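You operate a simulated robot arm through the tools that you are given. There is no shell and no other tool. Be economical: measure what you need, move in short steps, check, and stop when the job is done.

Carry out the task below with a simulated robot arm. There is one attempt and no reset: what you move stays moved.

JOB
Finish taping the white valve in the winder, then tape the grey one; stand both in the blue rack.
Fine: each ends with 3 turns in all.
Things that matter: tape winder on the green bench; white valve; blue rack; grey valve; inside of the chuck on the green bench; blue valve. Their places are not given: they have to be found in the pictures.

The check looks at the end state, three seconds after you hand in, the way a careful person would. Anything else that was tipped, shoved, dropped, spilled or broken makes it a failure.

ROBOT AND FRAMES
A 6-joint arm with a two-finger parallel gripper, fixed in place. Base frame: the origin is at the foot of the arm, x ahead of it, y to its left, z up; the work surface is at about z = 6. Lengths are in mm, angles in degrees, forces in N, time in s.
With the tool pointing down near the work surface it reaches from about 140 to 580 mm from the base axis. Its first joint turns from -66.0 to 66.0 degrees. Payload 2.1 kg.
Tool frame: the origin (TCP) lies between the finger pads and is the grasp point; the fingertips stand 30 mm ahead of it; z points along the fingers, y is the line along which they close. Largest opening 94 mm; finger width 28, thickness 10; the body of the gripper, 50 by 96 mm, starts 55 mm behind the TCP.
Orientation is that of the tool frame in the base frame, as a unit quaternion [x, y, z, w]. With the fingers straight down and closing along the base's y, the tool's x points along the base's -x, its y along +y and its z along -z.

CONTROLS
- The arm moves only by the tool play_rows. Its argument "increments" is a list of rows, each a list of 6 numbers: the shift along the base's x, y, z in units of 500 mm (1.0 is 500 mm), then the turn, a rotation vector about the base's x, y, z in units of 90 degrees (1.0 is 90 degrees). In form: [[tx, ty, tz, ax, ay, az], ...]. A call has 1 to 10 rows; each row is the pose to reach, as a shift and turn from the pose commanded when the call began. "jaw" is the finger opening in mm, from 0 to 94, set as the call begins (left out, the last holds). A call with a number of a shift or a turn outside -1 to 1 is refused whole. Rows are played at 5 a second. More than 50 mm and 8.6 degrees between two rows, or a gripper value outside its range, and nothing of the call is played. A pose out of reach is approached as far as the arm can. The call stops where the force on the tool passes 40 N (or 10 N more than at its start, if that is more) or the arm is blocked; 0.2 s more then pass. The fingers move at their own pace (about 72 mm/s each) and stop on an object; they squeeze with about 20 N. The grip force told is the motor's: it shows also when the fingers shut on nothing. Time passes only in rows, and 0.2 s behind the last, so rows that repeat a pose let the fingers close. The reply holds the time, the measured pose of the TCP, the force on the tool along the base axes, the opening and the grip force, in the units named above and with some noise.
- Cameras (640 x 400 px; columns grow to the right, rows downward): "scene" is fixed at [57.2, -376.6, 476.8]; the picture's right is [0.75, -0.66, 0.00], its down [-0.41, -0.47, -0.78] and it looks along [0.52, 0.59, -0.62] (base axes); focal length 331 px, centre (320, 200). "wrist" rides on the gripper at [76, 14, -103] in the tool frame; the picture's right is [-0.18, 0.98, 0.00], its down [-0.75, -0.14, -0.64] and it looks along [-0.63, -0.12, 0.77] (tool axes); focal length 243 px, centre (320, 200).
- capture(camera): a new picture of that camera. It takes no simulated time.
- pixel_to_xyz(camera, pixels): for up to 12 pixels [column, row] of the newest picture of that camera ("zoom" is the newest enlarged one), the place [x, y, z] in the base frame of the surface seen there, good to about 2 mm. It takes no simulated time.
- zoom(camera, box): a new picture of the part [left, top, right, bottom] of that camera's present view, enlarged. It takes no simulated time.
- hand_in(): hands the job in; it is judged then, once.

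Work in short steps. Measure before you move; look again where a grasp or a placing could have gone wrong, and mend it. You have 80 turns and 54 pictures in all, those below and enlarged ones among them. Open the gripper and draw the arm clear of the work before you hand the job in, unless the task says otherwise; then end with one line.

The tools are called as a command line: name --pt "numbers of a row" for each row, then --argument value for the rest, lists and objects as JSON in quotes. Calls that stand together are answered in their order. play_rows: Moves the arm, as the interface text tells. Its arguments: {"type":"object","properties":{"increments":{"type":"array","items":{"type":"array","items":{"type":"number"}}},"jaw":{"type":"number"}},"required":["increments"]} The other tools are called the same way: capture (camera) takes a picture; pixel_to_xyz (camera, pixels) gives the place of the surface under pixels of a picture; zoom (camera, box) takes an enlarged picture of a part of a camera's view; hand_in () hands the job in.

At the start:

```text
t: 0.0
ee_pos: [333.0, 34.5, 259.4]
ee_rot: [-0.001, 1.0, 0.001, 0.001]
contact_force: [0.3, 0.4, 0.4]
gripper_width: 93.7
finger_force: 0.0
```

scene: 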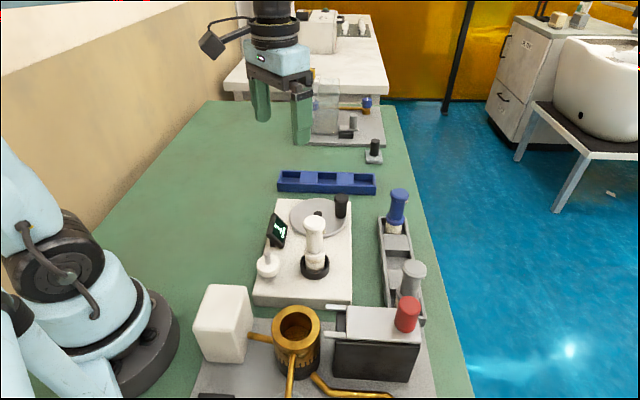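
wrist: 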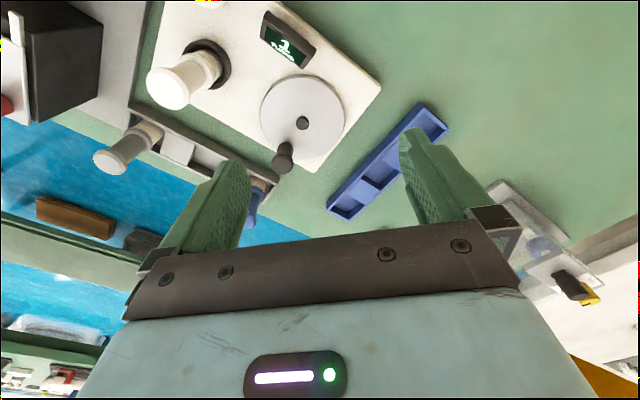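

The scene shows the winder with the white valve in its chuck at about (315,240), a crank disc at (318,215) and a display at (277,230). I'll zoom in on these.

zoom --camera "scene" --box '[240, 160, 440, 330]'

zoom --camera "wrist" --box '[90, 0, 410, 200]'

```text
2.35 times, centred on (340, 245) of scene
```

zoom: 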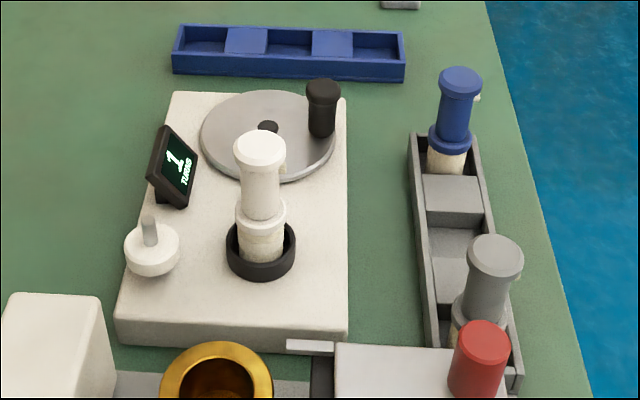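

```text
2.00 times, centred on (250, 100) of wrist
```

zoom: 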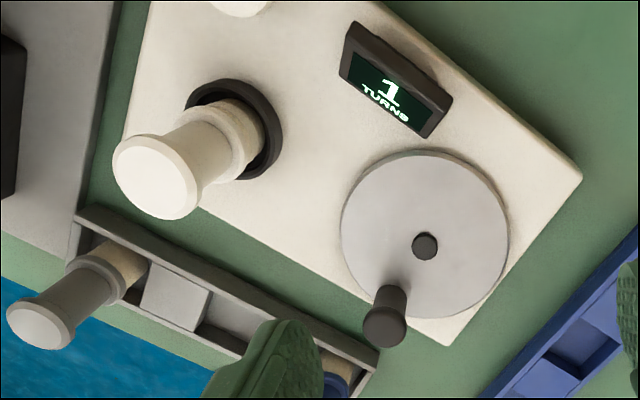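

Display reads 1. I'll measure the disc, handle, chuck, valves and racks.

pixel_to_xyz --camera "zoom" --pixels '[[425, 245], [384, 330], [386, 295], [370, 180], [480, 260], [165, 180], [40, 325], [270, 110], [215, 130], [580, 178], [350, 215], [180, 290]]'

pixel_to_xyz --camera "scene" --pixels '[[341, 198], [314, 222], [315, 265], [398, 193], [414, 266], [290, 178], [327, 178], [365, 180], [400, 262], [397, 241], [267, 268], [304, 262]]'

```text
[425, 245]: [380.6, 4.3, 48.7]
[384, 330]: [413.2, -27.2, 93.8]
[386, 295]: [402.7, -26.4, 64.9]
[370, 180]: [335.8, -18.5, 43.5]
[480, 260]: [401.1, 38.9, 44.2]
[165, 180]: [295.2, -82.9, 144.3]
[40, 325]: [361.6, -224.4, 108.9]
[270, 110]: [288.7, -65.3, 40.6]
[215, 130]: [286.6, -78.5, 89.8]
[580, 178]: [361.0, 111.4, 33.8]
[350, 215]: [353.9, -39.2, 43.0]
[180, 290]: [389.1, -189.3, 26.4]
```

```text
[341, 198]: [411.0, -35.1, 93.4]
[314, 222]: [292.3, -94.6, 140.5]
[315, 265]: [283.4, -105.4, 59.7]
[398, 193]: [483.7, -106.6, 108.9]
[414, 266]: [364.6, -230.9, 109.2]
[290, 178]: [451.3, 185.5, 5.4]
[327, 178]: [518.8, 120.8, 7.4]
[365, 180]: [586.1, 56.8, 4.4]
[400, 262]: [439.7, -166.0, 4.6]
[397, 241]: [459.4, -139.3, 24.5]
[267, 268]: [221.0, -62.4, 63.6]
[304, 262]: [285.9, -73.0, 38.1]
```

Disc centre is about (381,4) and the handle top about (411,-31,94). I'll move above the handle with the jaw at 50.

play_rows --pt "0.052 -0.044 -0.05 0 0 0" --pt "0.104 -0.088 -0.1 0 0 0" --pt "0.156 -0.131 -0.15 0 0 0" --pt "0.156 -0.131 -0.2 0 0 0" --pt "0.156 -0.131 -0.2 0 0 0" --jaw 50

capture --camera "wrist"

zoom --camera "scene" --box '[240, 140, 400, 240]'

```text
t: 1.2
ee_pos: [411.4, -31.6, 159.5]
ee_rot: [-0.002, 1.0, 0.001, 0.001]
contact_force: [-0.4, 0.4, -0.5]
gripper_width: 50.1
finger_force: 0.1
```

```text
49 pictures are left
```

wrist: 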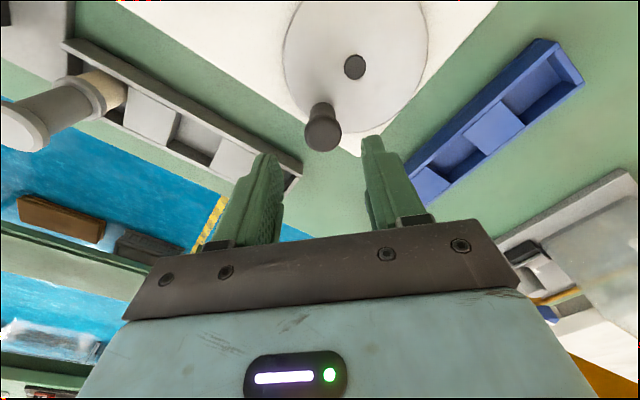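

```text
4.00 times, centred on (320, 190) of scene
```

zoom: 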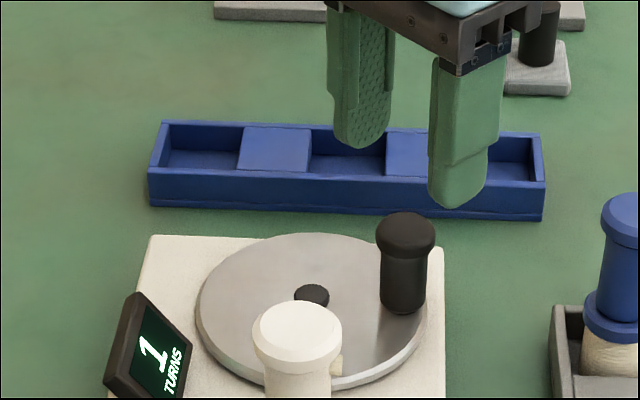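

I'll measure the handle, hub, disc rim, display and the blue rack's pockets from these two views.

pixel_to_xyz --camera "zoom" --pixels '[[406, 228], [312, 292], [203, 300], [420, 330], [150, 345], [200, 160], [345, 165], [515, 172], [275, 150], [165, 125], [150, 172], [542, 182]]'

pixel_to_xyz --camera "wrist" --pixels '[[354, 67], [324, 135], [321, 112], [528, 90], [455, 155], [495, 128], [545, 45], [580, 80], [190, 135], [150, 110], [235, 155], [125, 97]]'

```text
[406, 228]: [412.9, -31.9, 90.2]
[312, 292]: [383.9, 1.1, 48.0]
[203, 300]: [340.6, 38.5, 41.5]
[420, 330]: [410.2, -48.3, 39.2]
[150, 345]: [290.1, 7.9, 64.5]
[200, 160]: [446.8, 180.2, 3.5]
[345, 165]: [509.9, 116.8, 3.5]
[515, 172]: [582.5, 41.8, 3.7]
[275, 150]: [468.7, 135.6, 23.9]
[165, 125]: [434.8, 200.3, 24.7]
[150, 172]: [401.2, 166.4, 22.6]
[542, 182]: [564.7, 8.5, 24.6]
```

```text
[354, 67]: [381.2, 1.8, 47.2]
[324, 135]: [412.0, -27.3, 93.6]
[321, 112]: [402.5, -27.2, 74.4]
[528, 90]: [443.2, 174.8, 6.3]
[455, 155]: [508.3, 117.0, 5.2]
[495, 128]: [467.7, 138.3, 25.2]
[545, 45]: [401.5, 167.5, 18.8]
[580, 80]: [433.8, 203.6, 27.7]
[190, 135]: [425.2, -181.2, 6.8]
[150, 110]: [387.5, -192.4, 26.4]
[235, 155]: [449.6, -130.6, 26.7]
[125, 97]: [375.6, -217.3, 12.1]
```

Handle is at about (412.5,-30), with a crank radius of about 44 around (382,2). I'll descend to z≈83 and grip it.

play_rows --pt "0.002 0.003 -0.06 0 0 0" --pt "0.002 0.003 -0.11 0 0 0" --pt "0.002 0.003 -0.15 0 0 0" --pt "0.002 0.003 -0.15 0 0 0" --jaw 50

play_rows --pt "0 0 0 0 0 0" --pt "0 0 0 0 0 0" --pt "0 0 0 0 0 0" --jaw 10

zoom --camera "scene" --box '[240, 140, 400, 240]'

```text
t: 2.2
ee_pos: [411.3, -29.2, 84.8]
ee_rot: [-0.001, 1.0, 0.001, 0.001]
contact_force: [0.2, 0.4, 0.6]
gripper_width: 49.9
finger_force: 0.1
```

```text
t: 3.0
ee_pos: [410.4, -29.8, 84.7]
ee_rot: [-0.001, 1.0, 0.001, 0.001]
contact_force: [-0.9, 0.3, -9.0]
gripper_width: 27.6
finger_force: 44.9
```

```text
4.00 times, centred on (320, 190) of scene
```

zoom: 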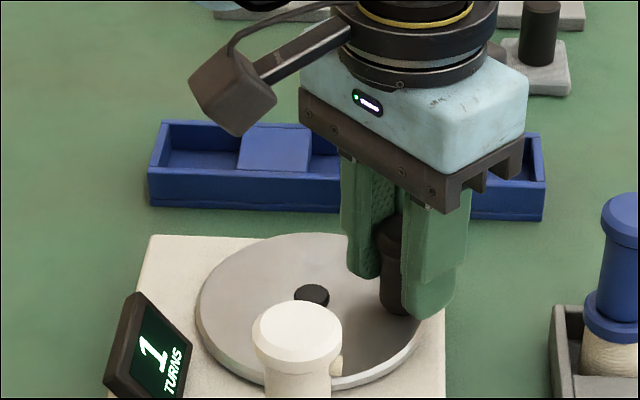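

Handle held. I'll try a small clockwise move (seen from above), about 45°, and watch the force and display.

play_rows --pt "-0.0186 -0.0134 0 0 0 0" --pt "-0.04 -0.0214 0 0 0 0" --pt "-0.0628 -0.0238 0 0 0 0" --pt "-0.0628 -0.0238 0 0 0 0"

zoom --camera "scene" --box '[240, 160, 400, 260]'

```text
t: 4.0
ee_pos: [380.5, -42.7, 83.2]
ee_rot: [0.0, 1.0, 0.0, 0.001]
contact_force: [-0.4, -5.5, 24.1]
gripper_width: 27.6
finger_force: 45.0
```

```text
4.00 times, centred on (320, 210) of scene
```

zoom: 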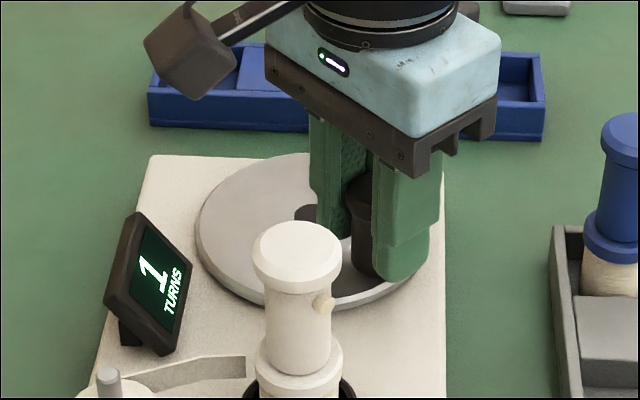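

Tape now runs from the spool to the valve at about (240,370) in the zoom, so the turn direction feeds tape. There is a downward load of 24 N, so I'll lift 2 mm and continue clockwise 180°.

play_rows --pt "-0.027 0.0052 0.003 0 0 0" --pt "-0.051 0.0184 0.003 0 0 0" --pt "-0.0698 0.0384 0.003 0 0 0" --pt "-0.0816 0.0634 0.003 0 0 0" --pt "-0.085 0.0906 0.003 0 0 0" --pt "-0.0798 0.1176 0.003 0 0 0" --pt "-0.0666 0.1416 0.003 0 0 0" --pt "-0.0466 0.1604 0.003 0 0 0" --pt "-0.0216 0.1722 0.003 0 0 0" --pt "0.0056 0.1756 0.003 0 0 0"

zoom --camera "scene" --box '[240, 180, 400, 280]'

```text
t: 4.5
ee_pos: [359.3, -36.9, 84.9]
ee_rot: [0.001, 1.0, -0.002, 0.0]
contact_force: [-0.8, 0.4, -4.6]
gripper_width: 27.8
finger_force: 45.1
stopped in row 2: the force on the tool passed its limit (the readings are from after the stop); the commanded pose is now the measured one
```

```text
4.00 times, centred on (320, 230) of scene
```

zoom: 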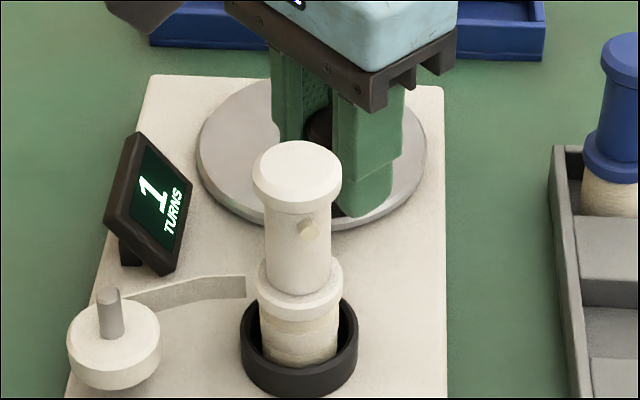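

The call stopped on force, probably speed plus a small centre error. The stub on the valve has turned with the crank. I'll continue slower, 12° per row, with the centre refined to (381.5,1.5).

play_rows --pt "-0.015 0.011 0 0 0 0" --pt "-0.0274 0.0246 0 0 0 0" --pt "-0.0366 0.0406 0 0 0 0" --pt "-0.0422 0.0582 0 0 0 0" --pt "-0.0442 0.0766 0 0 0 0" --pt "-0.0422 0.095 0 0 0 0" --pt "-0.0366 0.1126 0 0 0 0" --pt "-0.0274 0.1286 0 0 0 0" --pt "-0.015 0.1422 0 0 0 0" --pt "0 0.1532 0 0 0 0"

```text
t: 5.4
ee_pos: [340.7, -18.6, 84.2]
ee_rot: [0.002, 1.0, -0.004, -0.004]
contact_force: [-2.8, -1.6, 3.8]
gripper_width: 27.7
finger_force: 44.7
stopped in row 4: the force on the tool passed its limit (the readings are from after the stop); the commanded pose is now the measured one
```

It stopped again with little residual force, so the stiff grip is building up tracking error. I'll soften the grip by setting the jaw near the handle width and see the grip force.

play_rows --pt "0 0 0 0 0 0" --pt "0 0 0 0 0 0" --jaw 27

```text
t: 6.0
ee_pos: [341.0, -19.5, 85.0]
ee_rot: [0.001, 1.0, -0.004, -0.004]
contact_force: [-0.3, -0.6, 1.1]
gripper_width: 28.1
finger_force: 12.1
```

Softer grip at 12 N. I'll continue along a refitted circle, centre (379.7,0.8) and r 43.6.

play_rows --pt "-0.0062 0.0172 0 0 0 0" --pt "-0.009 0.0352 0 0 0 0" --pt "-0.0082 0.0534 0 0 0 0" --pt "-0.0034 0.071 0 0 0 0" --pt "0.005 0.0872 0 0 0 0" --pt "0.0164 0.1014 0 0 0 0" --pt "0.0306 0.1128 0 0 0 0" --pt "0.0468 0.121 0 0 0 0" --pt "0.0646 0.1258 0 0 0 0" --pt "0.0828 0.1266 0 0 0 0"

zoom --camera "scene" --box '[240, 160, 400, 260]'

```text
t: 8.3
ee_pos: [380.2, 47.1, 84.5]
ee_rot: [-0.001, 1.0, 0.0, -0.004]
contact_force: [0.5, 2.8, -5.4]
gripper_width: 28.1
finger_force: 45.0
stopped in row 10: the force on the tool passed its limit (the readings are from after the stop); the commanded pose is now the measured one
```

```text
4.00 times, centred on (320, 210) of scene
```

zoom: 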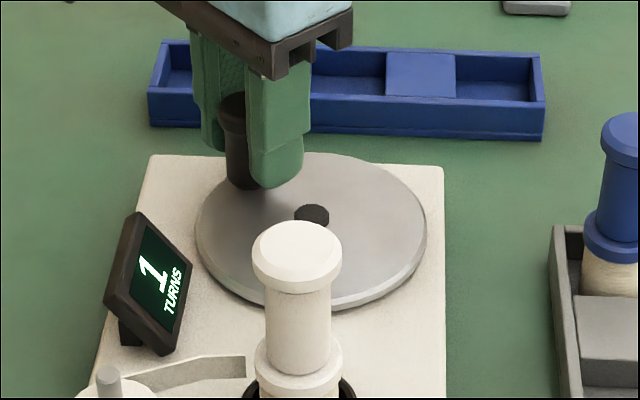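

That carried the handle to the far left of the disc. The refined circle is centre (380,2.2), r 44.9. I'll continue 120° clockwise.

play_rows --pt "0.0182 -0.002 0 0 0 0" --pt "0.0362 -0.0078 0 0 0 0" --pt "0.0524 -0.0172 0 0 0 0" --pt "0.0664 -0.0298 0 0 0 0" --pt "0.0774 -0.0448 0 0 0 0" --pt "0.085 -0.062 0 0 0 0" --pt "0.089 -0.0804 0 0 0 0" --pt "0.089 -0.0992 0 0 0 0" --pt "0.085 -0.1176 0 0 0 0" --pt "0.0774 -0.1348 0 0 0 0"

zoom --camera "scene" --box '[240, 160, 400, 260]'

```text
t: 10.5
ee_pos: [418.9, -20.5, 85.0]
ee_rot: [-0.001, 1.0, 0.0, -0.005]
contact_force: [0.5, -0.2, 2.5]
gripper_width: 28.0
finger_force: 11.9
```

```text
4.00 times, centred on (320, 210) of scene
```

zoom: 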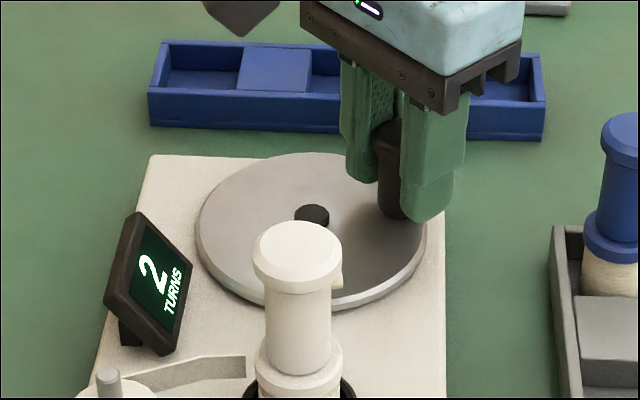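

The display now reads 2 and there was no force stop, so direction and circle are right. I'll continue another 120° clockwise.

play_rows --pt "-0.011 -0.015 0 0 0 0" --pt "-0.025 -0.0276 0 0 0 0" --pt "-0.0412 -0.037 0 0 0 0" --pt "-0.0592 -0.0428 0 0 0 0" --pt "-0.0778 -0.0448 0 0 0 0" --pt "-0.0964 -0.0428 0 0 0 0" --pt "-0.1144 -0.037 0 0 0 0" --pt "-0.1306 -0.0276 0 0 0 0" --pt "-0.1446 -0.015 0 0 0 0" --pt "-0.1556 0 0 0 0 0"

```text
t: 12.7
ee_pos: [340.0, -19.5, 85.1]
ee_rot: [0.0, 1.0, -0.002, -0.007]
contact_force: [-19.5, -13.8, 29.4]
gripper_width: 28.5
finger_force: 45.2
```

Reached, but with some outward and vertical load. I'll continue with a 1 mm lift and 1 mm outward on the next arc.

play_rows --pt "-0.0096 0.0172 0.003 0 0 0" --pt "-0.0136 0.0356 0.003 0 0 0" --pt "-0.0136 0.0544 0.003 0 0 0" --pt "-0.0096 0.0728 0.003 0 0 0" --pt "-0.002 0.09 0.003 0 0 0" --pt "0.009 0.105 0.003 0 0 0" --pt "0.023 0.1176 0.003 0 0 0" --pt "0.0402 0.127 0.003 0 0 0" --pt "0.0582 0.1328 0.003 0 0 0" --pt "0.0778 0.1348 0.003 0 0 0"

zoom --camera "scene" --box '[240, 160, 400, 260]'

```text
t: 13.5
ee_pos: [333.1, 5.2, 85.2]
ee_rot: [-0.001, 1.0, 0.001, -0.005]
contact_force: [1.4, 1.6, -9.6]
gripper_width: 28.5
finger_force: 44.7
stopped in row 3: the force on the tool passed its limit (the readings are from after the stop); the commanded pose is now the measured one
```

```text
4.00 times, centred on (320, 210) of scene
```

zoom: 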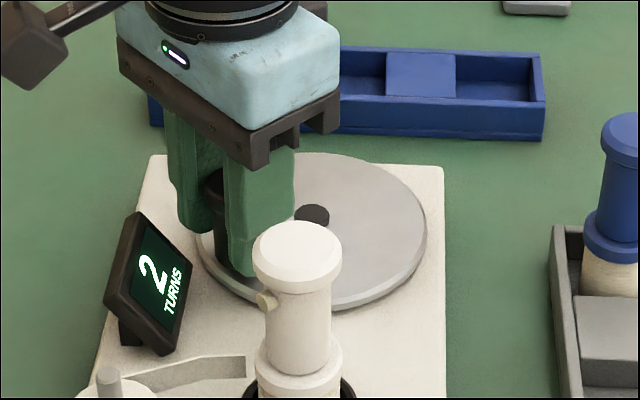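

Stopped at about 176° and the handle seems offset about 3 mm in x in the pads. I'll continue with the TCP circle centre shifted to (378,2.2).

play_rows --pt "0.0034 0.0188 0 0 0 0" --pt "0.0106 0.0362 0 0 0 0" --pt "0.021 0.0518 0 0 0 0" --pt "0.0346 0.0648 0 0 0 0" --pt "0.0504 0.0748 0 0 0 0" --pt "0.068 0.0812 0 0 0 0" --pt "0.0866 0.0838 0 0 0 0" --pt "0.1054 0.0824 0 0 0 0" --pt "0.1234 0.0772 0 0 0 0" --pt "0.14 0.0684 0 0 0 0" --jaw 27.5

```text
t: 15.7
ee_pos: [403.5, 38.4, 84.8]
ee_rot: [-0.001, 1.0, 0.001, -0.004]
contact_force: [3.9, 4.1, 4.8]
gripper_width: 31.2
finger_force: 20.4
```

Smooth so far. I'll finish the turn to about -47°, which was the starting handle position.

play_rows --pt "0.0144 -0.012 0 0 0 0" --pt "0.026 -0.0268 0 0 0 0" --pt "0.0342 -0.0436 0 0 0 0" --pt "0.0388 -0.062 0 0 0 0" --pt "0.0394 -0.0806 0 0 0 0" --pt "0.0362 -0.0992 0 0 0 0" --pt "0.029 -0.1166 0 0 0 0" --pt "0.0206 -0.1296 0 0 0 0" --pt "0.011 -0.14 0 0 0 0"

zoom --camera "scene" --box '[240, 160, 400, 260]'

```text
t: 17.7
ee_pos: [409.4, -30.6, 86.6]
ee_rot: [-0.001, 1.0, 0.0, -0.005]
contact_force: [0.6, -0.4, 0.3]
gripper_width: 28.2
finger_force: 0.9
```

```text
4.00 times, centred on (320, 210) of scene
```

zoom: 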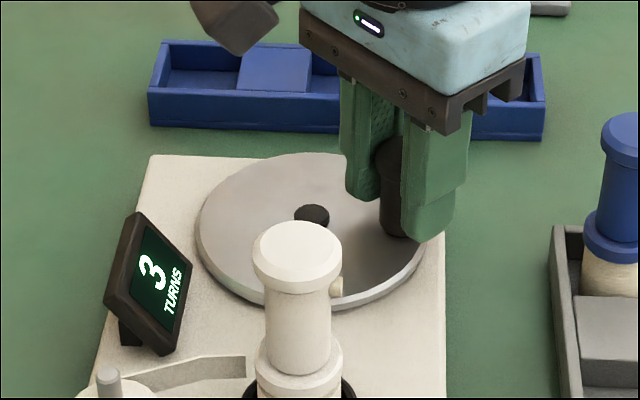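

Display shows 3. I'll release the handle, lift, and move toward the valve for a closer look.

play_rows --pt "0 0 0 0 0 0" --pt "0 0 0 0 0 0" --pt "0 0 0.06 0 0 0" --pt "0 0 0.14 0 0 0" --pt "0 0 0.22 0 0 0" --pt "0 0 0.3 0 0 0" --pt "-0.05 -0.03 0.33 0 0 0" --pt "-0.12 -0.03 0.35 0 0 0" --pt "-0.19 -0.03 0.35 0 0 0" --pt "-0.19 -0.03 0.35 0 0 0" --jaw 60

capture --camera "wrist"

zoom --camera "scene" --box '[240, 180, 440, 305]'

```text
t: 19.9
ee_pos: [315.5, -49.3, 258.4]
ee_rot: [-0.001, 1.0, 0.001, -0.005]
contact_force: [-0.8, 1.3, 0.1]
gripper_width: 60.1
finger_force: 0.0
```

```text
40 pictures are left
```

wrist: 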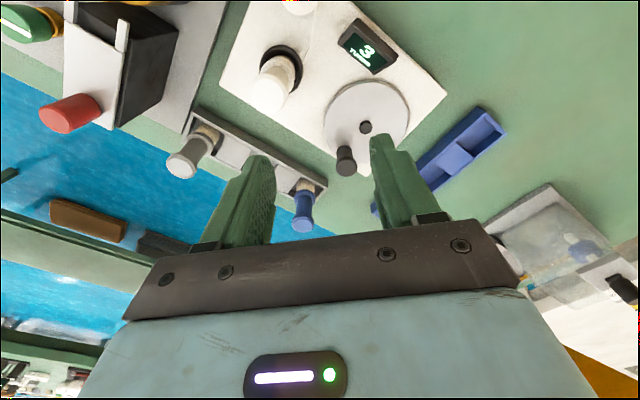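

```text
3.20 times, centred on (340, 242) of scene
```

zoom: 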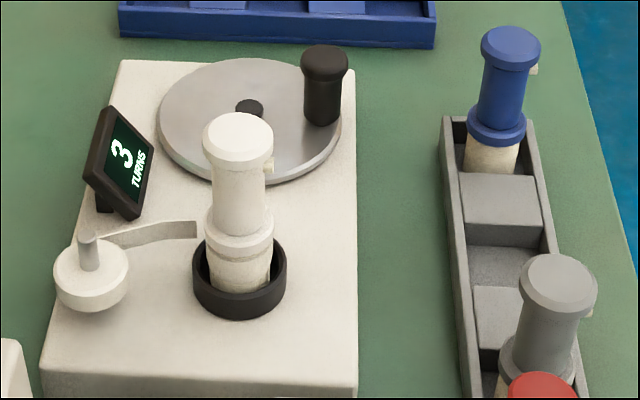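

I'll measure the valve top, stem, chuck rim and grey valve in both views.

pixel_to_xyz --camera "zoom" --pixels '[[238, 135], [240, 190], [240, 240], [240, 308], [199, 262], [284, 262], [556, 275], [556, 283], [265, 168], [195, 230], [505, 155], [588, 312]]'

pixel_to_xyz --camera "wrist" --pixels '[[270, 92], [282, 66], [263, 60], [297, 52], [296, 80], [180, 163], [205, 135], [196, 150], [232, 152], [215, 142], [305, 222], [310, 185]]'

```text
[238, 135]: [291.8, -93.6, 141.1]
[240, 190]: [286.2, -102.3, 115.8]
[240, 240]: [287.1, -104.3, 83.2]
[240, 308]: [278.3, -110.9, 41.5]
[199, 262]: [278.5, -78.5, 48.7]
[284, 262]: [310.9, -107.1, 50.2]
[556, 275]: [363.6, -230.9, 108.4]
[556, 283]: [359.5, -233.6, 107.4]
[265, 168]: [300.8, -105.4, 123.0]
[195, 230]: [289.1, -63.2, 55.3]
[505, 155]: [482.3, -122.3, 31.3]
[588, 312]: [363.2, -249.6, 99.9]
```

```text
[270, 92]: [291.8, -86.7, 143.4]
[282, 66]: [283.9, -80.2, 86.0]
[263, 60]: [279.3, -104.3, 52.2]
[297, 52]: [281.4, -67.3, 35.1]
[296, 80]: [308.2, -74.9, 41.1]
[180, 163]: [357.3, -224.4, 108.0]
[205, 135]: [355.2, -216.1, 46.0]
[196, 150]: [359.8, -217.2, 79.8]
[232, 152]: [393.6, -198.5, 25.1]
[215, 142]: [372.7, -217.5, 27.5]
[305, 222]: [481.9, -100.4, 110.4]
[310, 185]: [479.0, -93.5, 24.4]
```

The valve axis is at about (294.5,-92) with its top at z≈143, and the stub points along about -64°. I'll turn the tool -64° so the fingers close square to the stub, and position above it.

play_rows --pt "-0.01 -0.02 0 0 0 -0.09" --pt "-0.02 -0.04 0 0 0 -0.18" --pt "-0.03 -0.06 0 0 0 -0.27" --pt "-0.042 -0.0854 0 0 0 -0.36" --pt "-0.042 -0.0854 0 0 0 -0.45" --pt "-0.042 -0.0854 0 0 0 -0.54" --pt "-0.042 -0.0854 0 0 0 -0.63" --pt "-0.042 -0.0854 0 0 0 -0.711" --pt "-0.042 -0.0854 -0.06 0 0 -0.711" --pt "-0.042 -0.0854 -0.09 0 0 -0.711" --jaw 66

capture --camera "wrist"

zoom --camera "scene" --box '[220, 140, 420, 265]'

```text
t: 22.1
ee_pos: [294.5, -88.5, 214.9]
ee_rot: [0.529, 0.849, 0.003, -0.003]
contact_force: [-0.1, -0.1, 1.3]
gripper_width: 66.2
finger_force: 0.1
```

```text
38 pictures are left
```

wrist: 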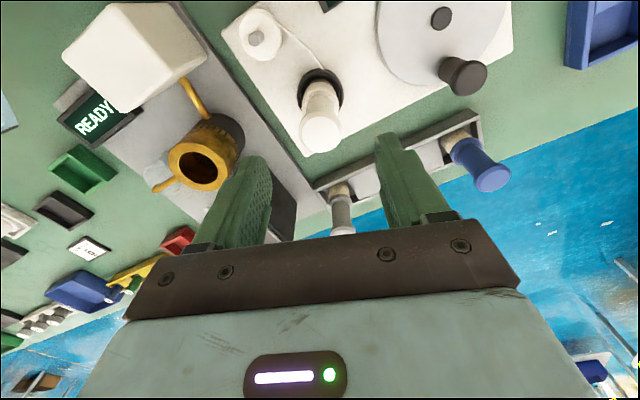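

```text
3.20 times, centred on (320, 202) of scene
```

zoom: 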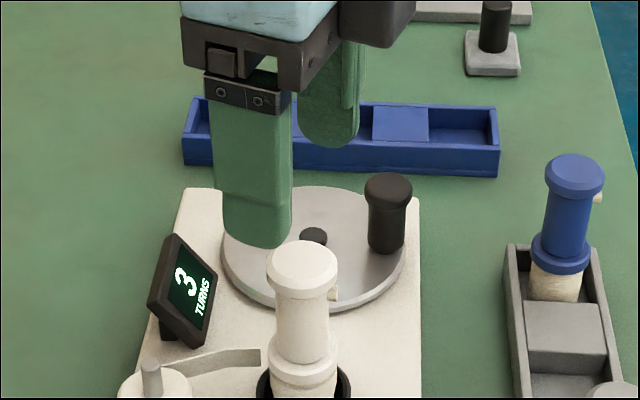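

I'll check the valve top position from the wrist view at (320,135).

pixel_to_xyz --camera "wrist" --pixels '[[320, 135], [302, 135], [338, 135], [320, 102], [309, 102], [333, 102]]'

play_rows --pt "0 0 0 0 0 0"

```text
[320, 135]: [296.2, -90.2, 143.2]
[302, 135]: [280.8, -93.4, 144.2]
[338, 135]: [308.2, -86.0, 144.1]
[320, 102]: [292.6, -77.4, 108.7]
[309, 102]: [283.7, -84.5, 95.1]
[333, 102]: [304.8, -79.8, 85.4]
```

```text
t: 22.5
ee_pos: [293.7, -86.7, 215.7]
ee_rot: [0.529, 0.848, 0.004, -0.004]
contact_force: [0.3, 0.4, 0.6]
gripper_width: 66.2
finger_force: 0.0
```

Axis is about (295,-91) and the TCP is at (294,-87). I'll correct and descend to z≈107.

play_rows --pt "0.002 -0.008 -0.04 0 0 0" --pt "0.002 -0.008 -0.09 0 0 0" --pt "0.002 -0.008 -0.14 0 0 0" --pt "0.002 -0.008 -0.18 0 0 0" --pt "0.002 -0.008 -0.216 0 0 0" --pt "0.002 -0.008 -0.216 0 0 0"

zoom --camera "scene" --box '[240, 180, 400, 280]'

```text
t: 23.9
ee_pos: [295.1, -91.3, 105.7]
ee_rot: [0.53, 0.848, 0.003, -0.005]
contact_force: [1.1, -0.1, -0.7]
gripper_width: 66.1
finger_force: 0.1
```

```text
4.00 times, centred on (320, 230) of scene
```

zoom: 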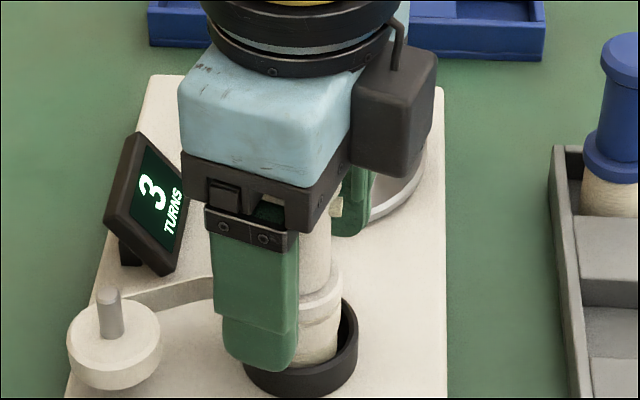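

The fingers straddle the valve body and the stub shows between them. I'll close.

play_rows --pt "0 0 0 0 0 0" --pt "0 0 0 0 0 0" --pt "0 0 0 0 0 0" --pt "0 0 0 0 0 0" --jaw 15

play_rows --pt "0 0 0.01 0 0 0" --pt "0 0 0.02 0 0 0" --pt "0 0 0.04 0 0 0" --pt "0 0 0.06 0 0 0" --pt "0 0 0.06 0 0 0"

zoom --camera "scene" --box '[240, 180, 400, 280]'

```text
t: 24.9
ee_pos: [293.7, -91.6, 105.8]
ee_rot: [0.53, 0.848, 0.003, -0.004]
contact_force: [1.2, -0.1, 0.3]
gripper_width: 34.6
finger_force: 19.9
```

```text
t: 26.1
ee_pos: [295.7, -93.5, 137.3]
ee_rot: [0.529, 0.849, 0.003, -0.003]
contact_force: [0.4, 0.2, -1.7]
gripper_width: 34.2
finger_force: 20.1
```

```text
4.00 times, centred on (320, 230) of scene
```

zoom: 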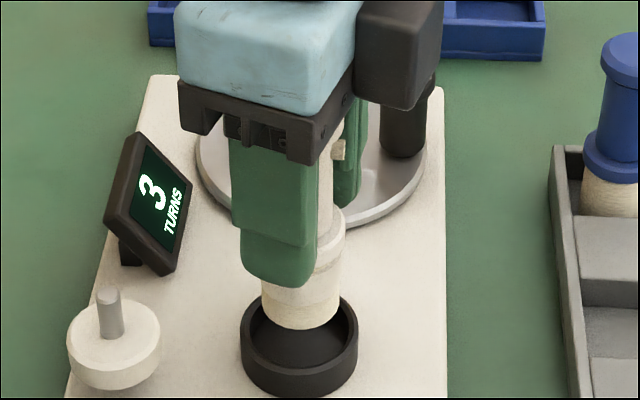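

White valve is out cleanly, held at 34 mm. I'll lift higher and carry it to above the middle pocket of the blue rack (estimated (499.5,105)), turning +20° so the fingers close across the rack.

play_rows --pt "0 0 0.06 0 0 0" --pt "0 0 0.13 0 0 0" --pt "0 0 0.19 0 0 0.03" --pt "0.06 0.06 0.2 0 0 0.06" --pt "0.12 0.12 0.2 0 0 0.1" --pt "0.18 0.18 0.2 0 0 0.14" --pt "0.24 0.24 0.2 0 0 0.18" --pt "0.3 0.3 0.2 0 0 0.2" --pt "0.36 0.35 0.2 0 0 0.222" --pt "0.408 0.396 0.18 0 0 0.222"

capture --camera "wrist"

zoom --camera "scene" --box '[240, 120, 400, 220]'

```text
t: 28.3
ee_pos: [499.1, 106.7, 226.1]
ee_rot: [0.374, 0.927, 0.003, -0.004]
contact_force: [-0.2, 1.2, -1.9]
gripper_width: 34.4
finger_force: 20.9
```

```text
34 pictures are left
```

wrist: 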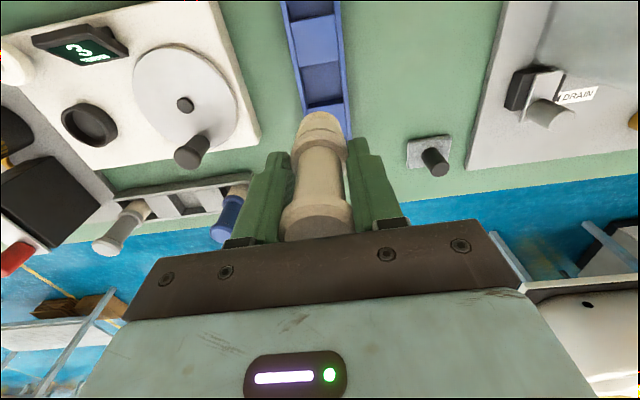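

```text
4.00 times, centred on (320, 170) of scene
```

zoom: 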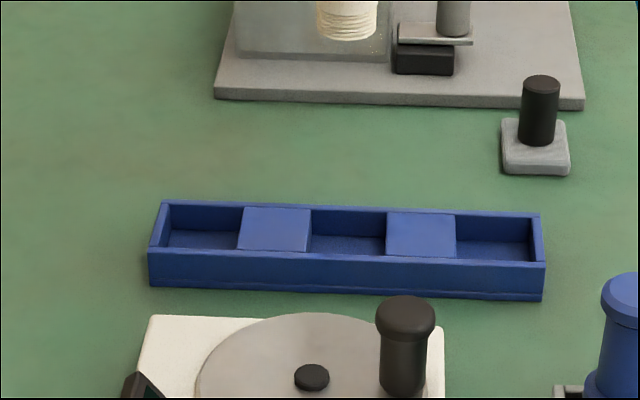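

The rack is fully visible, so I'll measure the block corners and rims to fix the pocket centres.

pixel_to_xyz --camera "zoom" --pixels '[[307, 214], [306, 247], [392, 216], [390, 252], [246, 212], [241, 247], [166, 203], [152, 248], [348, 209], [348, 257], [205, 236], [348, 240]]'

```text
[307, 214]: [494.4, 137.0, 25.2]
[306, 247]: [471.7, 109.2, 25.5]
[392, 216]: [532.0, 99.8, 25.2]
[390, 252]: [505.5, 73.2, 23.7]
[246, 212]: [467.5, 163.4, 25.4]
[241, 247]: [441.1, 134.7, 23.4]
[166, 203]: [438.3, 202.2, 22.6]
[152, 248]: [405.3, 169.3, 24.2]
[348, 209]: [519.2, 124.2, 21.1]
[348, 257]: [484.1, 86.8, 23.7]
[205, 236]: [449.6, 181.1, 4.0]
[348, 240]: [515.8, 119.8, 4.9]
```

Middle pocket centre is (501,105), and the placing height should be TCP z≈71. I'll descend to about z 80 and check.

play_rows --pt "0.003 -0.002 -0.06 0 0 0" --pt "0.003 -0.002 -0.13 0 0 0" --pt "0.003 -0.002 -0.2 0 0 0" --pt "0.003 -0.002 -0.25 0 0 0" --pt "0.003 -0.002 -0.29 0 0 0" --pt "0.003 -0.002 -0.29 0 0 0"

zoom --camera "scene" --box '[260, 120, 400, 208]'

zoom --camera "wrist" --box '[240, 0, 400, 160]'

```text
t: 29.7
ee_pos: [500.9, 102.7, 81.1]
ee_rot: [0.374, 0.927, 0.003, -0.005]
contact_force: [-0.6, 0.3, -2.6]
gripper_width: 34.3
finger_force: 20.0
```

```text
4.55 times, centred on (330, 164) of scene
```

zoom: 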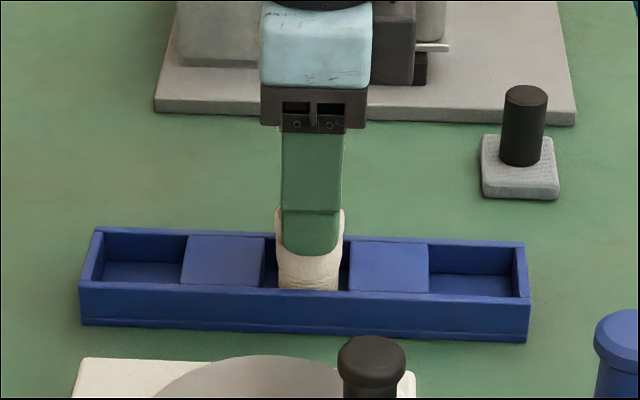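

```text
2.50 times, centred on (320, 80) of wrist
```

zoom: 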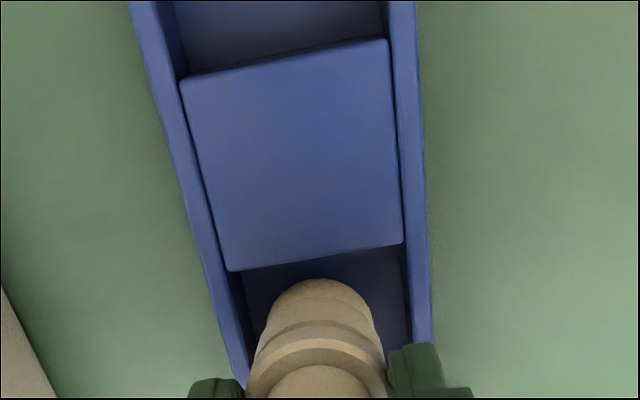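

The valve's foot is inside the middle pocket. I'll lower the last ~11 mm gently.

play_rows --pt "0 0.001 -0.008 0 0 0" --pt "0 0.001 -0.014 0 0 0" --pt "0 0.001 -0.018 0 0 0" --pt "0 0.001 -0.02 0 0 0" --pt "0 0.001 -0.02 0 0 0"

```text
t: 30.9
ee_pos: [499.3, 104.2, 70.7]
ee_rot: [0.374, 0.928, 0.003, -0.005]
contact_force: [1.5, -1.2, 15.5]
gripper_width: 34.5
finger_force: 19.9
```

Contact at z 70.7 with 15 N up, so the valve is on the floor. I'll release and rise straight up.

play_rows --pt "0 0 0.002 0 0 0" --pt "0 0 0.002 0 0 0" --pt "0 0 0.002 0 0 0" --jaw 60

play_rows --pt "0 0 0.04 0 0 0" --pt "0 0 0.1 0 0 0" --pt "0 0 0.18 0 0 0" --pt "0 0 0.26 0 0 0" --pt "0 0 0.32 0 0 0"

zoom --camera "scene" --box '[230, 130, 450, 270]'

```text
t: 31.7
ee_pos: [499.7, 104.5, 72.1]
ee_rot: [0.374, 0.928, 0.003, -0.004]
contact_force: [0.1, 0.7, -0.6]
gripper_width: 60.2
finger_force: 0.1
```

```text
t: 32.9
ee_pos: [498.1, 104.5, 234.6]
ee_rot: [0.374, 0.928, 0.002, -0.004]
contact_force: [0.3, -0.9, 0.0]
gripper_width: 59.8
finger_force: 0.1
```

```text
2.86 times, centred on (340, 200) of scene
```

zoom: 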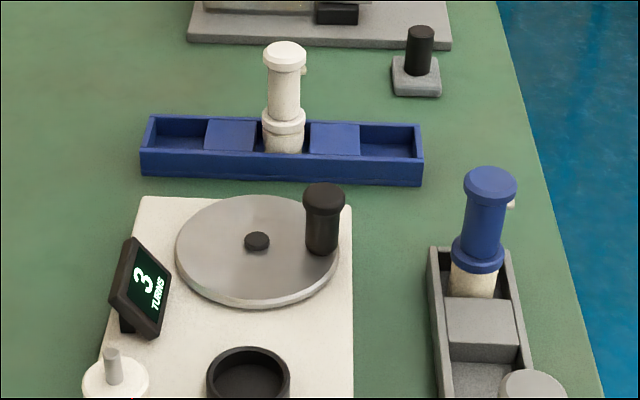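

White valve stands in the middle pocket. Next I'll move to above and beside the grey valve (≈(361,-228)), turning -46°, to look at its tape, stub and neighbours.

play_rows --pt "-0.03 -0.06 0.02 0 0 -0.06" --pt "-0.06 -0.13 0.03 0 0 -0.12" --pt "-0.09 -0.2 0.03 0 0 -0.18" --pt "-0.12 -0.27 0.03 0 0 -0.24" --pt "-0.15 -0.34 0.03 0 0 -0.3" --pt "-0.18 -0.41 0.03 0 0 -0.36" --pt "-0.21 -0.48 0.03 0 0 -0.42" --pt "-0.24 -0.54 0.03 0 0 -0.47" --pt "-0.274 -0.588 0.03 0 0 -0.511" --pt "-0.274 -0.588 0.03 0 0 -0.511"

capture --camera "wrist"

zoom --camera "scene" --box '[320, 230, 440, 330]'

```text
t: 35.1
ee_pos: [362.3, -189.2, 247.1]
ee_rot: [0.706, 0.708, 0.005, -0.004]
contact_force: [0.0, -0.1, 0.8]
gripper_width: 60.1
finger_force: 0.0
```

```text
29 pictures are left
```

wrist: 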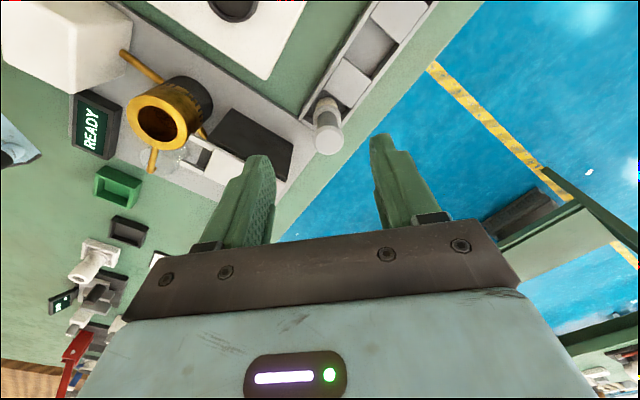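

```text
4.00 times, centred on (380, 280) of scene
```

zoom: 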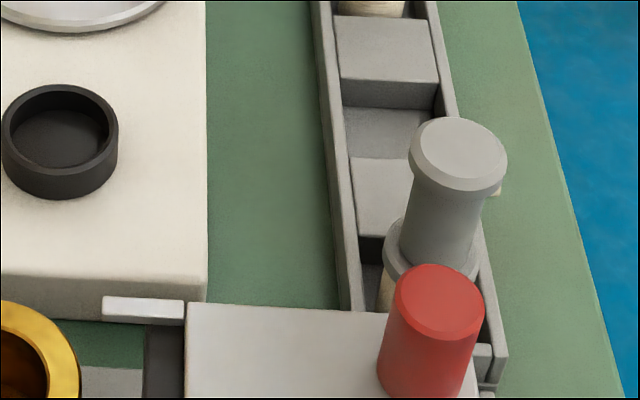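

I'll measure the grey valve top, stub, red knob, box and the now empty chuck.

pixel_to_xyz --camera "zoom" --pixels '[[460, 155], [410, 150], [506, 165], [495, 190], [440, 215], [440, 300], [425, 350], [330, 320], [4, 130], [117, 130], [60, 88], [60, 145]]'

pixel_to_xyz --camera "wrist" --pixels '[[328, 140], [316, 136], [341, 136], [325, 115], [325, 100], [345, 80], [232, 8], [250, 140], [375, 45], [300, 112]]'

zoom --camera "wrist" --box '[220, 40, 420, 165]'

```text
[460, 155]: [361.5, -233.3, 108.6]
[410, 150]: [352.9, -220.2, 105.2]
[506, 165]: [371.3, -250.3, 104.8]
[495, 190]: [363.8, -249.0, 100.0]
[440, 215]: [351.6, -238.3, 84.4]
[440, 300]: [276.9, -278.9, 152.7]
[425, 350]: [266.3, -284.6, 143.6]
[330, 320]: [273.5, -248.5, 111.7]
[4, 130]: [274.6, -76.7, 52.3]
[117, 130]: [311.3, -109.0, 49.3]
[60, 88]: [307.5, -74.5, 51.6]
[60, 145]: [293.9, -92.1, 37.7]
```

```text
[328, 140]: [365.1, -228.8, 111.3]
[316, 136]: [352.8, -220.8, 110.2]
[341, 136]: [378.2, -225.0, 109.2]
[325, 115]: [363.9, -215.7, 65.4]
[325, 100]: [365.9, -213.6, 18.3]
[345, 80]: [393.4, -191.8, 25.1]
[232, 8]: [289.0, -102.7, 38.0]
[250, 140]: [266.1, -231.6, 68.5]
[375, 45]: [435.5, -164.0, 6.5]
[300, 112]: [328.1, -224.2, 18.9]
```

```text
3.20 times, centred on (320, 102) of wrist
```

zoom: 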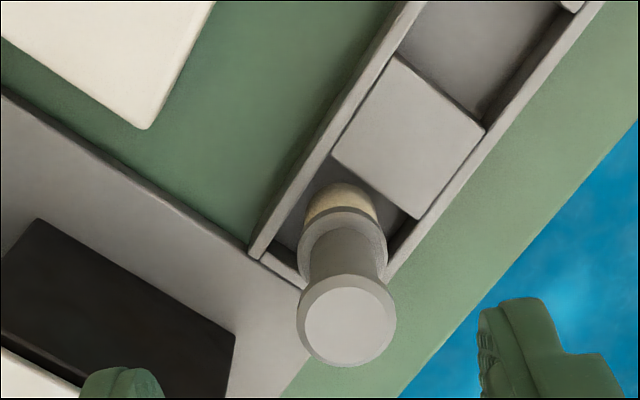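

The axis is about (363.5,-230.5), with the stub pointing -y, so the present yaw (closing along x) suits. I'll check the dark box's right edge before descending.

pixel_to_xyz --camera "zoom" --pixels '[[228, 345], [215, 370], [150, 290], [270, 340], [40, 230], [140, 388]]'

pixel_to_xyz --camera "scene" --pixels '[[418, 345], [424, 325], [428, 308], [336, 310], [415, 345], [406, 370]]'

```text
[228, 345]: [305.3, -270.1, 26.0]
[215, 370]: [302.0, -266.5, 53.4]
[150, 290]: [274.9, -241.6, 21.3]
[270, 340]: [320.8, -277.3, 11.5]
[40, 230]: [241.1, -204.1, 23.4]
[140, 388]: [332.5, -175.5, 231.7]
```

```text
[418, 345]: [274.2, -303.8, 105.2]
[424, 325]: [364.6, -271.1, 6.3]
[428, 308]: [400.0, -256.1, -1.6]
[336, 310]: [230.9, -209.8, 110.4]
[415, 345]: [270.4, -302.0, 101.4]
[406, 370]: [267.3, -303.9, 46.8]
```

Box corner (305,-270) clears the fingers. I'll move over the grey valve and descend to z≈72.

play_rows --pt "0.001 -0.041 0 0 0 0" --pt "0.0025 -0.0826 0 0 0 0" --pt "0.0025 -0.0826 -0.06 0 0 0" --pt "0.0025 -0.0826 -0.13 0 0 0" --pt "0.0025 -0.0826 -0.2 0 0 0" --pt "0.0025 -0.0826 -0.2 0 0 0" --jaw 60

zoom --camera "wrist" --box '[200, 80, 440, 230]'

```text
t: 36.5
ee_pos: [362.6, -230.7, 148.5]
ee_rot: [0.707, 0.707, 0.004, -0.003]
contact_force: [-0.1, 0.5, 0.2]
gripper_width: 60.0
finger_force: 0.1
```

```text
2.67 times, centred on (320, 155) of wrist
```

zoom: 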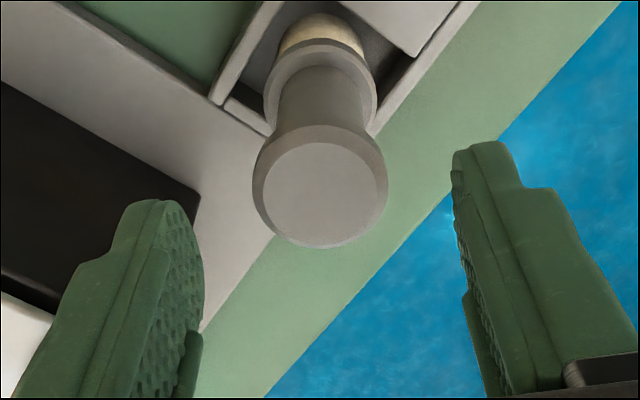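

Centred enough. Descending to z≈72 and closing.

play_rows --pt "0 0 -0.05 0 0 0" --pt "0 0 -0.1 0 0 0" --pt "0 0 -0.14 0 0 0" --pt "0 0 -0.153 0 0 0" --pt "0 0 -0.153 0 0 0"

play_rows --pt "0 0 0 0 0 0" --pt "0 0 0 0 0 0" --pt "0 0 0 0 0 0" --pt "0 0 0 0 0 0" --jaw 15

play_rows --pt "0 0 0.01 0 0 0" --pt "0 0 0.03 0 0 0" --pt "0 0 0.07 0 0 0" --pt "0 0 0.13 0 0 0" --pt "0 0 0.19 0 0 0" --pt "0 0 0.25 0 0 0" --pt "0 0 0.29 0 0 0"

zoom --camera "scene" --box '[240, 130, 480, 330]'

```text
t: 37.7
ee_pos: [363.1, -231.3, 71.5]
ee_rot: [0.707, 0.708, 0.004, -0.003]
contact_force: [-0.9, 0.7, 0.5]
gripper_width: 60.1
finger_force: 0.1
```

```text
t: 38.7
ee_pos: [363.6, -229.7, 72.3]
ee_rot: [0.707, 0.708, 0.004, -0.003]
contact_force: [-0.4, -0.4, 0.2]
gripper_width: 34.0
finger_force: 19.7
```

```text
t: 40.3
ee_pos: [365.1, -230.8, 216.7]
ee_rot: [0.707, 0.708, 0.004, -0.003]
contact_force: [-0.3, -0.1, -1.0]
gripper_width: 34.4
finger_force: 19.9
```

```text
2.00 times, centred on (360, 230) of scene
```

zoom: 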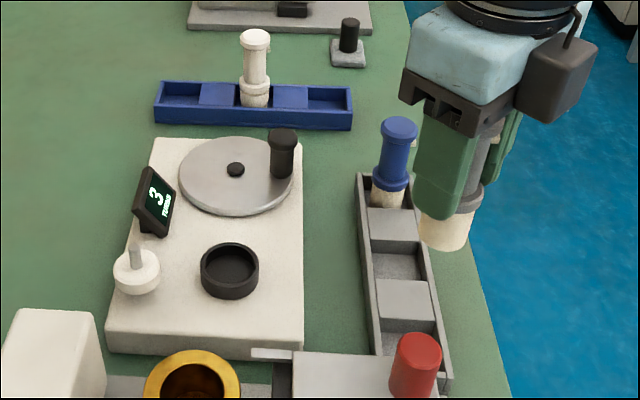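

Grey valve is held. I'll carry it over the chuck at (294.5,-92) and lower to just above the rim (TCP z≈130).

play_rows --pt "-0.02 0.05 0 0 0 0" --pt "-0.05 0.12 0 0 0 0" --pt "-0.09 0.19 0 0 0 0" --pt "-0.12 0.25 0 0 0 0" --pt "-0.139 0.277 0 0 0 0" --pt "-0.139 0.277 -0.05 0 0 0" --pt "-0.139 0.277 -0.11 0 0 0" --pt "-0.139 0.277 -0.16 0 0 0" --pt "-0.139 0.277 -0.17 0 0 0" --pt "-0.139 0.277 -0.17 0 0 0"

zoom --camera "scene" --box '[240, 180, 400, 280]'

zoom --camera "wrist" --box '[200, 0, 440, 160]'

```text
t: 42.5
ee_pos: [294.8, -93.6, 131.1]
ee_rot: [0.706, 0.708, 0.005, -0.004]
contact_force: [0.0, 0.0, -1.2]
gripper_width: 34.3
finger_force: 20.4
```

```text
4.00 times, centred on (320, 230) of scene
```

zoom: 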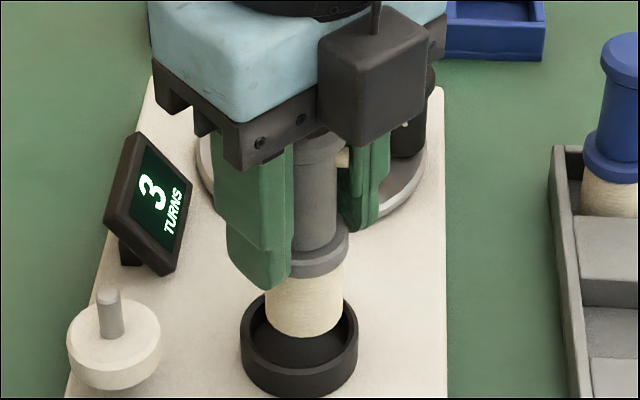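

```text
2.50 times, centred on (320, 80) of wrist
```

zoom: 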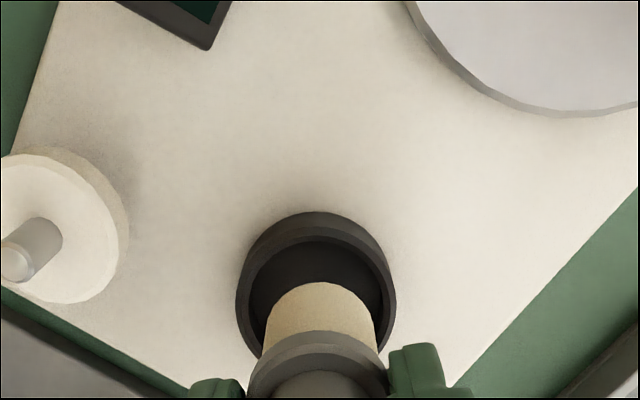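

Foot is over the chuck. I'll lower to contact around z 107, nudging 1 mm to -x/+y.

play_rows --pt "-0.001 0.002 -0.02 0 0 0" --pt "-0.001 0.002 -0.036 0 0 0" --pt "-0.001 0.002 -0.044 0 0 0" --pt "-0.001 0.002 -0.048 0 0 0" --pt "-0.001 0.002 -0.05 0 0 0" --pt "-0.001 0.002 -0.05 0 0 0"

zoom --camera "scene" --box '[240, 180, 400, 280]'

```text
t: 43.9
ee_pos: [294.9, -92.1, 107.0]
ee_rot: [0.707, 0.707, 0.004, -0.004]
contact_force: [0.1, -0.1, -1.5]
gripper_width: 34.3
finger_force: 19.8
```

```text
4.00 times, centred on (320, 230) of scene
```

zoom: 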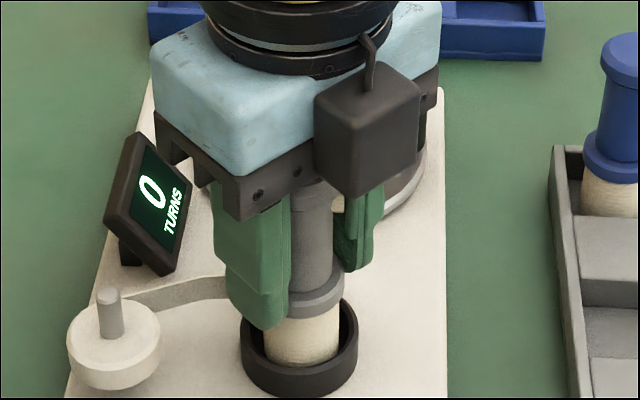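

Display went to 0 with the grey valve, so it needs 3 turns. I'll lower another 2 mm to touch, release, and rise.

play_rows --pt "0 0 -0.002 0 0 0" --pt "0 0 -0.003 0 0 0" --pt "0 0 -0.003 0 0 0"

play_rows --pt "0 0 0 0 0 0" --pt "0 0 0 0 0 0" --pt "0 0 0 0 0 0" --jaw 60

play_rows --pt "0 0 0.03 0 0 0" --pt "0 0 0.09 0 0 0" --pt "0 0 0.17 0 0 0" --pt "0 0 0.25 0 0 0" --pt "0 0 0.25 0 0 0"

zoom --camera "scene" --box '[240, 180, 400, 280]'

```text
t: 44.7
ee_pos: [294.2, -91.6, 105.5]
ee_rot: [0.707, 0.707, 0.005, -0.003]
contact_force: [-0.5, 0.8, -1.2]
gripper_width: 34.3
finger_force: 20.2
```

```text
t: 45.5
ee_pos: [294.2, -91.5, 105.4]
ee_rot: [0.707, 0.707, 0.004, -0.003]
contact_force: [-0.4, -0.8, 0.0]
gripper_width: 60.0
finger_force: 0.1
```

```text
t: 46.7
ee_pos: [293.2, -94.4, 230.1]
ee_rot: [0.706, 0.708, 0.004, -0.003]
contact_force: [0.1, -0.4, -0.4]
gripper_width: 60.2
finger_force: 0.0
```

```text
4.00 times, centred on (320, 230) of scene
```

zoom: 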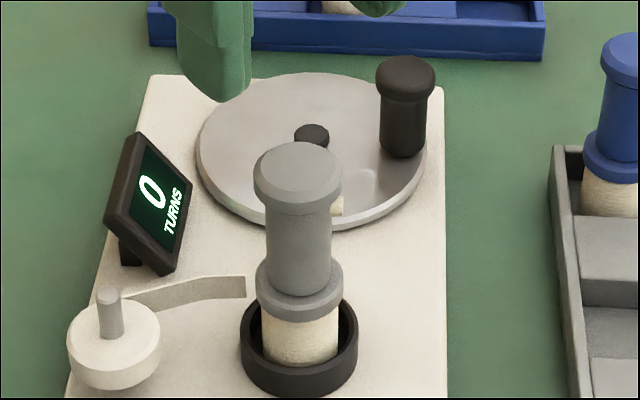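

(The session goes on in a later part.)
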